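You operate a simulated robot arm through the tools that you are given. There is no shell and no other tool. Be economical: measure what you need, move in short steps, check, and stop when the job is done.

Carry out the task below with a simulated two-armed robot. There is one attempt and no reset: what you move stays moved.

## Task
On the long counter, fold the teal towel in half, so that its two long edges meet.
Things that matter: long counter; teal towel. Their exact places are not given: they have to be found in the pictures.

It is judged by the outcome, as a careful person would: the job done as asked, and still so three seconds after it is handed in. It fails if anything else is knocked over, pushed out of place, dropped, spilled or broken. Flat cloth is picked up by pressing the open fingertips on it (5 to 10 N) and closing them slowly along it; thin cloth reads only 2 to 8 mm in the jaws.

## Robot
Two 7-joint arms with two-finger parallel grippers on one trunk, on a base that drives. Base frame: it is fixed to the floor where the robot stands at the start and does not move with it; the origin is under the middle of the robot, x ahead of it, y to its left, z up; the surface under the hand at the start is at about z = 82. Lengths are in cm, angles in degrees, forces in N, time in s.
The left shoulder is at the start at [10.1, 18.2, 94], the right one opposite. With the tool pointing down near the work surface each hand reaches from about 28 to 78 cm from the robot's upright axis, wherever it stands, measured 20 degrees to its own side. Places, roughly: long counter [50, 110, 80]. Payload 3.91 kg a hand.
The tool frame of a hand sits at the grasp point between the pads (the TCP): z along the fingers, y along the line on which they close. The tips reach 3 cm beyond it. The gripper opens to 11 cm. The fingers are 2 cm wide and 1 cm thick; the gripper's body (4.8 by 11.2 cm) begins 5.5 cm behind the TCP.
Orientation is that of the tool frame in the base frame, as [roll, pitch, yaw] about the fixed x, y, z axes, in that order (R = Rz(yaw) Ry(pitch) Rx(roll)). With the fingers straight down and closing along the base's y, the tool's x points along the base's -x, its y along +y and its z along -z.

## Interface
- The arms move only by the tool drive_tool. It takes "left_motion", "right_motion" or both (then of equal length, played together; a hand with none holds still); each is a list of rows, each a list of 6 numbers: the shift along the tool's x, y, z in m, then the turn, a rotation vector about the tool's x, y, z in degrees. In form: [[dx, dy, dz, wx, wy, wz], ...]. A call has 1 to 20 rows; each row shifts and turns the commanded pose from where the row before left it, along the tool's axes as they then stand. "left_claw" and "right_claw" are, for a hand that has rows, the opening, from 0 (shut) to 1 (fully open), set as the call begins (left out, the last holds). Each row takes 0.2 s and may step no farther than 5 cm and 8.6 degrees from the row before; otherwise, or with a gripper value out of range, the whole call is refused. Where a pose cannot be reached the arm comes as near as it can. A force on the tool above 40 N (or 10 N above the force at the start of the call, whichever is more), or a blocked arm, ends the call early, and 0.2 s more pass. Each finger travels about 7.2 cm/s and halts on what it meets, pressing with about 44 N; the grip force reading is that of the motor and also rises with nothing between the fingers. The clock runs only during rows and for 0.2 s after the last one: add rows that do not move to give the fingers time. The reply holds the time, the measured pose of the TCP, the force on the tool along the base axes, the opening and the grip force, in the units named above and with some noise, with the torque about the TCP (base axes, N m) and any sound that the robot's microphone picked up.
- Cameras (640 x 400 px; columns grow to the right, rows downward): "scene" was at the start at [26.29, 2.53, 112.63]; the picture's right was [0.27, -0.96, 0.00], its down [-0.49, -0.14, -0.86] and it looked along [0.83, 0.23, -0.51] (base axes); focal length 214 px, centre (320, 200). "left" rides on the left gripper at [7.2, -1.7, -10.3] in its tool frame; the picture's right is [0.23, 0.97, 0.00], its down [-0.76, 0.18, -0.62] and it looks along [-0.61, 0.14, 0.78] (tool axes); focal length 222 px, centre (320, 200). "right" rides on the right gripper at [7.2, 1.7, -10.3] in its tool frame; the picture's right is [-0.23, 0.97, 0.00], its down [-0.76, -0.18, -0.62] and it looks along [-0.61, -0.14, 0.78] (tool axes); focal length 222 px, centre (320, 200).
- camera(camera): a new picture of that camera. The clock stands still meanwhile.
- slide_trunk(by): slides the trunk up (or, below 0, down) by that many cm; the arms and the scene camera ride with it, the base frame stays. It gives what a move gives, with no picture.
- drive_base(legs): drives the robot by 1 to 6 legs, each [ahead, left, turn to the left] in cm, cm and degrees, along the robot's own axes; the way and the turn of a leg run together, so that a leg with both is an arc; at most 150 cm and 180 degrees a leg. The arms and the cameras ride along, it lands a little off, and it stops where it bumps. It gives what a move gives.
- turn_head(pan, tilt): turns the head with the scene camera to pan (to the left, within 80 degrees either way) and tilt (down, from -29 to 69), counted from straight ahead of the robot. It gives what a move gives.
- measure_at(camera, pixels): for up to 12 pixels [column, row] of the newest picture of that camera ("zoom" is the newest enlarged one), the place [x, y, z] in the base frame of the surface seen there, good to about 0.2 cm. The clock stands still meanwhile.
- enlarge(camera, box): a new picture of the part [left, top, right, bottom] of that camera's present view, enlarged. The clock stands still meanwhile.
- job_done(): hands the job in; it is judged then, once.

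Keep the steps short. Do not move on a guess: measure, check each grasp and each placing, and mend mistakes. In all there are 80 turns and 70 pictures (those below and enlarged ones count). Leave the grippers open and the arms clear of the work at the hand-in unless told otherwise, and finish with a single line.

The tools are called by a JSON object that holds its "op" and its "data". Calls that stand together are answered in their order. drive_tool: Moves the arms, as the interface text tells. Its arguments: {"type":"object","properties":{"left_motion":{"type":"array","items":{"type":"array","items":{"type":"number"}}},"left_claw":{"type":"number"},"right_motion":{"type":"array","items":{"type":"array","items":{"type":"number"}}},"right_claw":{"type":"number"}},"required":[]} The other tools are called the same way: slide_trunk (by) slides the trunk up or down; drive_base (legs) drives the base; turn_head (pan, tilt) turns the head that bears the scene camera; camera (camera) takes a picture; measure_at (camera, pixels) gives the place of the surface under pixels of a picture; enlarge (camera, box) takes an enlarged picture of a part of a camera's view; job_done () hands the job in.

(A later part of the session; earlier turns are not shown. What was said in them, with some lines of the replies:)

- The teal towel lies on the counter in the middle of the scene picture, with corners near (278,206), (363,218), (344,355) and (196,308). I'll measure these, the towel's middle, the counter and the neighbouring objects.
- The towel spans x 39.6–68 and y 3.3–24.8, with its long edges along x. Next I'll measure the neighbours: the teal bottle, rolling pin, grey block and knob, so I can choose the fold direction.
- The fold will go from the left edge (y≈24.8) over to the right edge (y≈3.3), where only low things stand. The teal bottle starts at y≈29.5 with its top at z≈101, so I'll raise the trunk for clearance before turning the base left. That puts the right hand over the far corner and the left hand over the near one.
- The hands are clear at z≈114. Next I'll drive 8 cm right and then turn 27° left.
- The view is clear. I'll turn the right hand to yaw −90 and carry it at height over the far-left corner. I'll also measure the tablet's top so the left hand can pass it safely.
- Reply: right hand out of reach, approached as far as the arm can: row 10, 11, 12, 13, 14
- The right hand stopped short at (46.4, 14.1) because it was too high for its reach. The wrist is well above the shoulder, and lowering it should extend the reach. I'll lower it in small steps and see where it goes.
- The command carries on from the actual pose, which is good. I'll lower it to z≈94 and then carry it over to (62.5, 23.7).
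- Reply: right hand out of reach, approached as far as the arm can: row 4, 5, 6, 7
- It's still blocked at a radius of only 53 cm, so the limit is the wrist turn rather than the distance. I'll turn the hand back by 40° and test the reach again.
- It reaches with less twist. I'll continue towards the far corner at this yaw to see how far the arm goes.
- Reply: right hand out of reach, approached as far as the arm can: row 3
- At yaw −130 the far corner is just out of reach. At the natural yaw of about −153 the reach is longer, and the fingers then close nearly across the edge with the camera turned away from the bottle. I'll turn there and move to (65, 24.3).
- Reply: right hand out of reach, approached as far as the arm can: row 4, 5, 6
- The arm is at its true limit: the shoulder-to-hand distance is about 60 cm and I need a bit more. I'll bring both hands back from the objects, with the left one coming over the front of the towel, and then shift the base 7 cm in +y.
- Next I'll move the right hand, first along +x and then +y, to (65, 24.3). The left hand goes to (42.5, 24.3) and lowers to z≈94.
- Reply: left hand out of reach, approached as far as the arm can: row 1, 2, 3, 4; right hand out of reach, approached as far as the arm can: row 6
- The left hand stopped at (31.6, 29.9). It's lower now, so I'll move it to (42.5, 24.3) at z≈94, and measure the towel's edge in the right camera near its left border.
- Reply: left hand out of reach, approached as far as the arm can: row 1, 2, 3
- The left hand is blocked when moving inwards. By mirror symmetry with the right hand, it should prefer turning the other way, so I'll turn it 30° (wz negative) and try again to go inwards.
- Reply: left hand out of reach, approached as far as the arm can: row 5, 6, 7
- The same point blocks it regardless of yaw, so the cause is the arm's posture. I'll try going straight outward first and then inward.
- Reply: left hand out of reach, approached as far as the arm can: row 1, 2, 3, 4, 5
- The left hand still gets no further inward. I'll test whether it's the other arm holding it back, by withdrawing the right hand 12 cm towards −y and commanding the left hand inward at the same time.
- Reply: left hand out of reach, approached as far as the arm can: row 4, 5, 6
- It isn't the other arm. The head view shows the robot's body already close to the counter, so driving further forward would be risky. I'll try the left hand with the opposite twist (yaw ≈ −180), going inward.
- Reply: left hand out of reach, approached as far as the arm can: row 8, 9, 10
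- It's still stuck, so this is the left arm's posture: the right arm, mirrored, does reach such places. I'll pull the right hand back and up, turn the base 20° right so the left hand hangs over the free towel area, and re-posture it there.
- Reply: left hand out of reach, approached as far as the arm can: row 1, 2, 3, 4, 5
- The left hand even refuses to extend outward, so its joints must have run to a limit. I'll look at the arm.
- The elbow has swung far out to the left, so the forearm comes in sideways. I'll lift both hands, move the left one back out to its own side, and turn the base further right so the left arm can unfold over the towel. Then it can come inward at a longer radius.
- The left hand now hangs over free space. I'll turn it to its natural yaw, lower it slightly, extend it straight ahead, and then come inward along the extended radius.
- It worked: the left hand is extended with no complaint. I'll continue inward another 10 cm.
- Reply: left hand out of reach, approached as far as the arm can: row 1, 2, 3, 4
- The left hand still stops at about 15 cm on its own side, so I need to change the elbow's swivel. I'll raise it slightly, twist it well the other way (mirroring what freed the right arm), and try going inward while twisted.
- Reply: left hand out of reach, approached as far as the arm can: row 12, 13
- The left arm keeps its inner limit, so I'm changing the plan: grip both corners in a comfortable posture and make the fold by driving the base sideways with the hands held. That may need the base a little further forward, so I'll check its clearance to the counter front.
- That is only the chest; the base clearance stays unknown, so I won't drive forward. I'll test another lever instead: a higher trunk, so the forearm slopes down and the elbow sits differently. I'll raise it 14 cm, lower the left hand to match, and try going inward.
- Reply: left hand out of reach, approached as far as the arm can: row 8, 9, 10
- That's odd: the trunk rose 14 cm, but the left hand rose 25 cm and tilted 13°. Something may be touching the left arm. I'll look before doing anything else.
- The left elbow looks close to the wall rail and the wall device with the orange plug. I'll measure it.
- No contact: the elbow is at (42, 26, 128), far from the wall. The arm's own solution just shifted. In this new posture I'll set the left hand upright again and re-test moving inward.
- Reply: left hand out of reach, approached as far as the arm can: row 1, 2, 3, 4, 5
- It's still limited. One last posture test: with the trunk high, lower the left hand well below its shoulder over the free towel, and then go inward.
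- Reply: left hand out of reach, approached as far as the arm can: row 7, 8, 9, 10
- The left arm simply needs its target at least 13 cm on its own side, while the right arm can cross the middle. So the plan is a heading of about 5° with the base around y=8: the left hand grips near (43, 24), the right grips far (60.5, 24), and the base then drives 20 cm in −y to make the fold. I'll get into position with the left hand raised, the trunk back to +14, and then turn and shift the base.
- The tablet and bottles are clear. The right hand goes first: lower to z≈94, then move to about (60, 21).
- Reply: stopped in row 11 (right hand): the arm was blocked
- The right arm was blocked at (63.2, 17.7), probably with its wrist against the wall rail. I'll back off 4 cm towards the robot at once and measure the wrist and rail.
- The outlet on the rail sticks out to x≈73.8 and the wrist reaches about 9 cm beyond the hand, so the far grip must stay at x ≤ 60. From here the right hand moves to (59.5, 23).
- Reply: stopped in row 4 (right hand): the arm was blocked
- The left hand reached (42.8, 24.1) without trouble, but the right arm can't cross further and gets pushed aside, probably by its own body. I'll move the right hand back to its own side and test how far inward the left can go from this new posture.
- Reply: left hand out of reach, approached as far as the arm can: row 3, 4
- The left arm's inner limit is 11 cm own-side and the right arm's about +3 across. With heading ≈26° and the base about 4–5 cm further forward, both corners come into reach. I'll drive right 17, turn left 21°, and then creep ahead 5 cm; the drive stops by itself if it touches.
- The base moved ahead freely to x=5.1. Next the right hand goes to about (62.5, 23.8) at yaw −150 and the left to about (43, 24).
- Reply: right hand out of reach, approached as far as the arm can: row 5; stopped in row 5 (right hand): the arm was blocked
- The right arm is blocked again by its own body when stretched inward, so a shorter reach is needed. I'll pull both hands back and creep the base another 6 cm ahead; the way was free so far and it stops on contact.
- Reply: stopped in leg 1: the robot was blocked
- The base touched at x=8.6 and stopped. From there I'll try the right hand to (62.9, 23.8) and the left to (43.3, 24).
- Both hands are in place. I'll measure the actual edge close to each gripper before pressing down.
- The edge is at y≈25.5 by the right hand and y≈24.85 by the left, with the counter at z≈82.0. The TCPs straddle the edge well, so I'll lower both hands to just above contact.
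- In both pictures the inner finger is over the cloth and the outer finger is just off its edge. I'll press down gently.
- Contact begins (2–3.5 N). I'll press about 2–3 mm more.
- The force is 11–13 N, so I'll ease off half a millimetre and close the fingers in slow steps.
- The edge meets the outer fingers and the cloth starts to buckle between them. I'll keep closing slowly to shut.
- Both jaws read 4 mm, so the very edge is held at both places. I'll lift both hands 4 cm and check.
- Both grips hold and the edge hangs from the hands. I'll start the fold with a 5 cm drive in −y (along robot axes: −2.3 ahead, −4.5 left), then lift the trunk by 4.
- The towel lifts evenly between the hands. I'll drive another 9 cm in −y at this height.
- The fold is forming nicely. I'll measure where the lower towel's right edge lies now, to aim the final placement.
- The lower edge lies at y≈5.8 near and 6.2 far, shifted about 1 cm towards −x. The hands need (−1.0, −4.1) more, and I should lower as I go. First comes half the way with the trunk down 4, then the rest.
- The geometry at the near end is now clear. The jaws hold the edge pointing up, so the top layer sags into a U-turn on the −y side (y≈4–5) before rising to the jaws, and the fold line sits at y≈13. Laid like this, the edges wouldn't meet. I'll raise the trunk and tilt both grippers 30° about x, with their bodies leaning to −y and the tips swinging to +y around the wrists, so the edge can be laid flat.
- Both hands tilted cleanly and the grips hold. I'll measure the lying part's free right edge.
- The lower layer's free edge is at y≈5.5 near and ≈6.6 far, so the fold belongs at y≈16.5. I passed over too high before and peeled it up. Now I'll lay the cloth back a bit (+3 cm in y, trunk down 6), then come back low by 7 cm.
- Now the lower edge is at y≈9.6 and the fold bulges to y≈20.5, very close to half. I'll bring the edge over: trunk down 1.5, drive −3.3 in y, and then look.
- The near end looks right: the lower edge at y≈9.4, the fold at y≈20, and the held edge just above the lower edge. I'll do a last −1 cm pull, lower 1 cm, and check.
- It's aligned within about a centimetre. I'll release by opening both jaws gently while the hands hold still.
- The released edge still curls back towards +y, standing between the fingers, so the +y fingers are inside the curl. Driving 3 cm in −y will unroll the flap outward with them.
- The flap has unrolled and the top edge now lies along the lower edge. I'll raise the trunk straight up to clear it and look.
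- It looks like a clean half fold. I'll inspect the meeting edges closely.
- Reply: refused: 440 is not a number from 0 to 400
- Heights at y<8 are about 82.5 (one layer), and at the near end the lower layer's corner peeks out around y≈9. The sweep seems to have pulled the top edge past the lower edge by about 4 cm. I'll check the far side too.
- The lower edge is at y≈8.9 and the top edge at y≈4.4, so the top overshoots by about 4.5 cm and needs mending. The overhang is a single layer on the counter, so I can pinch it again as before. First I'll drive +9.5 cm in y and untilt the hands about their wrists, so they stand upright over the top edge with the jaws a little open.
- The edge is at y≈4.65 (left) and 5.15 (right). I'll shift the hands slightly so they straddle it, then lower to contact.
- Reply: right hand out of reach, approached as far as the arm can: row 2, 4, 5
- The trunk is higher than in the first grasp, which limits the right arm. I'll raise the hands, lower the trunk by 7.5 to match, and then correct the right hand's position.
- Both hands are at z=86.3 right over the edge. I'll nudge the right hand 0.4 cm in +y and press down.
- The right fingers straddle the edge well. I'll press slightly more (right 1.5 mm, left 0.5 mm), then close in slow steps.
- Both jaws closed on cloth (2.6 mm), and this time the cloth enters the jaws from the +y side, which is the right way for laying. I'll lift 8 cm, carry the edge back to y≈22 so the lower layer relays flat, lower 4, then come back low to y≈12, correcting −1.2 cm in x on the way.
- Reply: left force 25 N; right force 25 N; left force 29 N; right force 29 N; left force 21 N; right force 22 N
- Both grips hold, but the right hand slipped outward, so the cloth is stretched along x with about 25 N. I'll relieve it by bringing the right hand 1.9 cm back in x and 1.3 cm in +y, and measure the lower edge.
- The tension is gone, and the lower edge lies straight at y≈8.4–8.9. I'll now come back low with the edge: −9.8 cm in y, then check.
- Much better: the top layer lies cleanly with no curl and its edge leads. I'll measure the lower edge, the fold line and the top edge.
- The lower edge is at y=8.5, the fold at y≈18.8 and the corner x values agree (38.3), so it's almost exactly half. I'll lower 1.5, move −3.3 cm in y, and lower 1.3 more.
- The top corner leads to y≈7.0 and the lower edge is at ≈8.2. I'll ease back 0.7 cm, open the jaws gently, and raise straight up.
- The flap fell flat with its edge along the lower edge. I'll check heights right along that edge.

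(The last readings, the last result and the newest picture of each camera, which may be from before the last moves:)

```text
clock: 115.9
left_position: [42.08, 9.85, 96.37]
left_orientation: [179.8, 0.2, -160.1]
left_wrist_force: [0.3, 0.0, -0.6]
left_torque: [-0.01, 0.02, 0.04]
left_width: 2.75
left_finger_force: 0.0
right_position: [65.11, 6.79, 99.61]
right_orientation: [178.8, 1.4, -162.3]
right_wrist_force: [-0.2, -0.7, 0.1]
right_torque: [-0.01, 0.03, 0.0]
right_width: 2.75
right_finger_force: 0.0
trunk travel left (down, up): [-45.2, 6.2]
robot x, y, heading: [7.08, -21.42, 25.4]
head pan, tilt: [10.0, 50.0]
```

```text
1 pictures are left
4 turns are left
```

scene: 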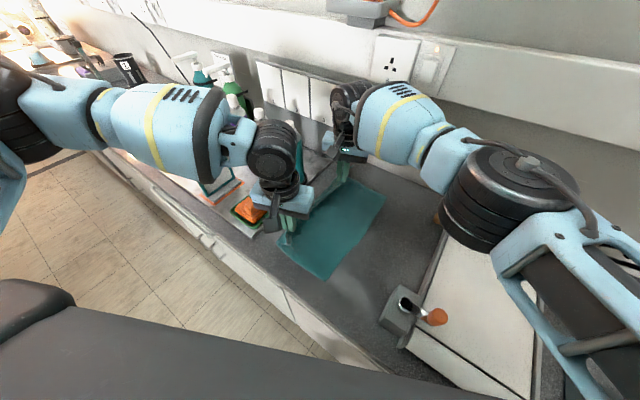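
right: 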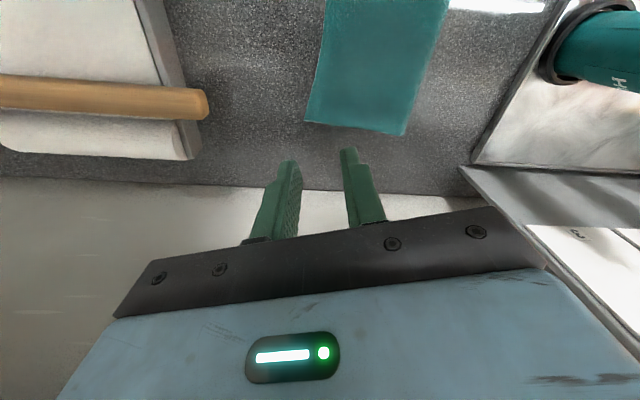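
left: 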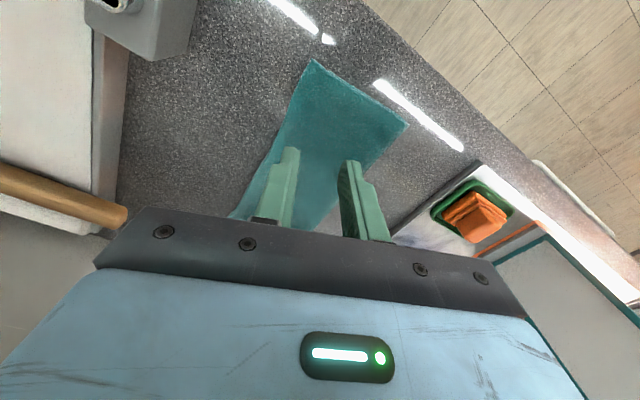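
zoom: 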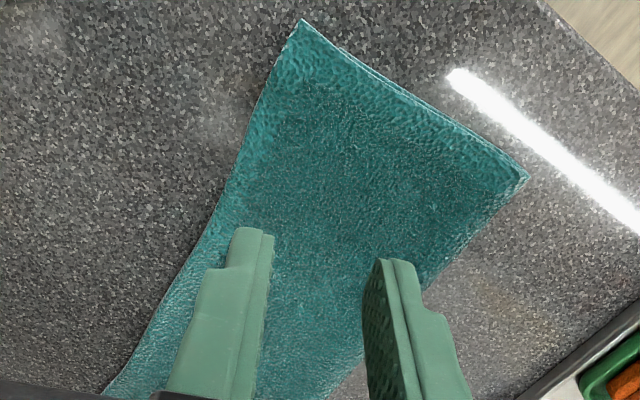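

The top edge lies within about 0.5–1.3 cm of the lower edge along its length, flat and doubled, with nothing else disturbed. I'll open the grippers, raise both hands a little and back the base away.

{"op": "drive_tool", "data": {"left_motion": [[0, 0, -0.03, 0, 0, 0], [0, 0, -0.03, 0, 0, 0], [0, 0, 0, 0, 0, 0], [0, 0, 0, 0, 0, 0], [0, 0, 0, 0, 0, 0], [0, 0, 0, 0, 0, 0]], "right_motion": [[0.02, 0, -0.02, 0, 0, 0], [0.02, 0, -0.02, 0, 0, 0], [0, 0, 0, 0, 0, 0], [0, 0, 0, 0, 0, 0], [0, 0, 0, 0, 0, 0], [0, 0, 0, 0, 0, 0]], "left_claw": 1, "right_claw": 1}}

{"op": "drive_base", "data": {"legs": [[-14, 0, 0]]}}

{"op": "camera", "data": {"camera": "scene"}}

```text
clock: 117.3
left_position: [42.25, 9.62, 102.29]
left_orientation: [179.8, 0.2, -160.0]
left_wrist_force: [-0.9, -0.7, 0.0]
left_torque: [0.01, 0.01, -0.01]
left_width: 11.02
left_finger_force: 0.1
right_position: [57.58, 7.89, 103.22]
right_orientation: [178.9, 1.4, -158.1]
right_wrist_force: [0.6, -0.6, -0.1]
right_torque: [0.01, -0.02, -0.04]
right_width: 10.98
right_finger_force: 0.0
trunk travel left (down, up): [-45.2, 6.2]
robot x, y, heading: [7.16, -21.74, 25.4]
head pan, tilt: [10.0, 50.0]
```

```text
clock: 118.6
left_position: [29.28, 3.41, 102.2]
left_orientation: [179.8, 0.2, -160.0]
left_wrist_force: [-0.1, -0.2, 1.0]
left_torque: [0.02, -0.02, 0.02]
left_width: 10.99
left_finger_force: 0.0
right_position: [44.62, 1.73, 103.23]
right_orientation: [178.9, 1.3, -158.1]
right_wrist_force: [-0.8, -0.5, 1.1]
right_torque: [0.02, -0.04, 0.0]
right_width: 10.99
right_finger_force: 0.0
trunk travel left (down, up): [-45.2, 6.2]
robot x, y, heading: [-6.04, -27.44, 25.7]
head pan, tilt: [10.0, 50.0]
```

```text
0 pictures are left
3 turns are left
```

scene: 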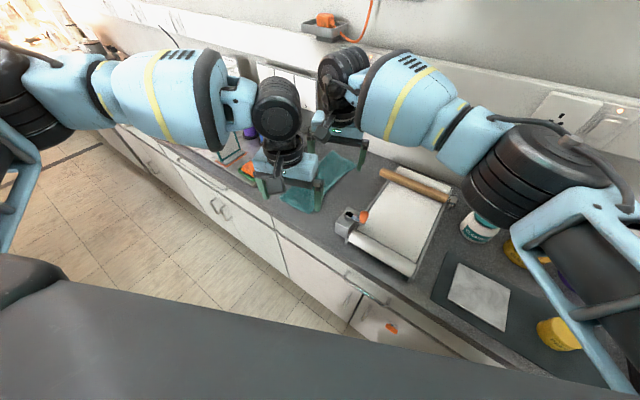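

The towel lies folded, the grippers are open and clear at z>100, and the other objects still stand in place. I'm handing in.

{"op": "job_done", "data": {}}

```text
The job is handed in.
```

The teal towel is folded in half on the long counter with its two long edges meeting to within about 0.5–1.3 cm (the widest gap is at the near corner), nothing else was moved, and both grippers are open and clear.
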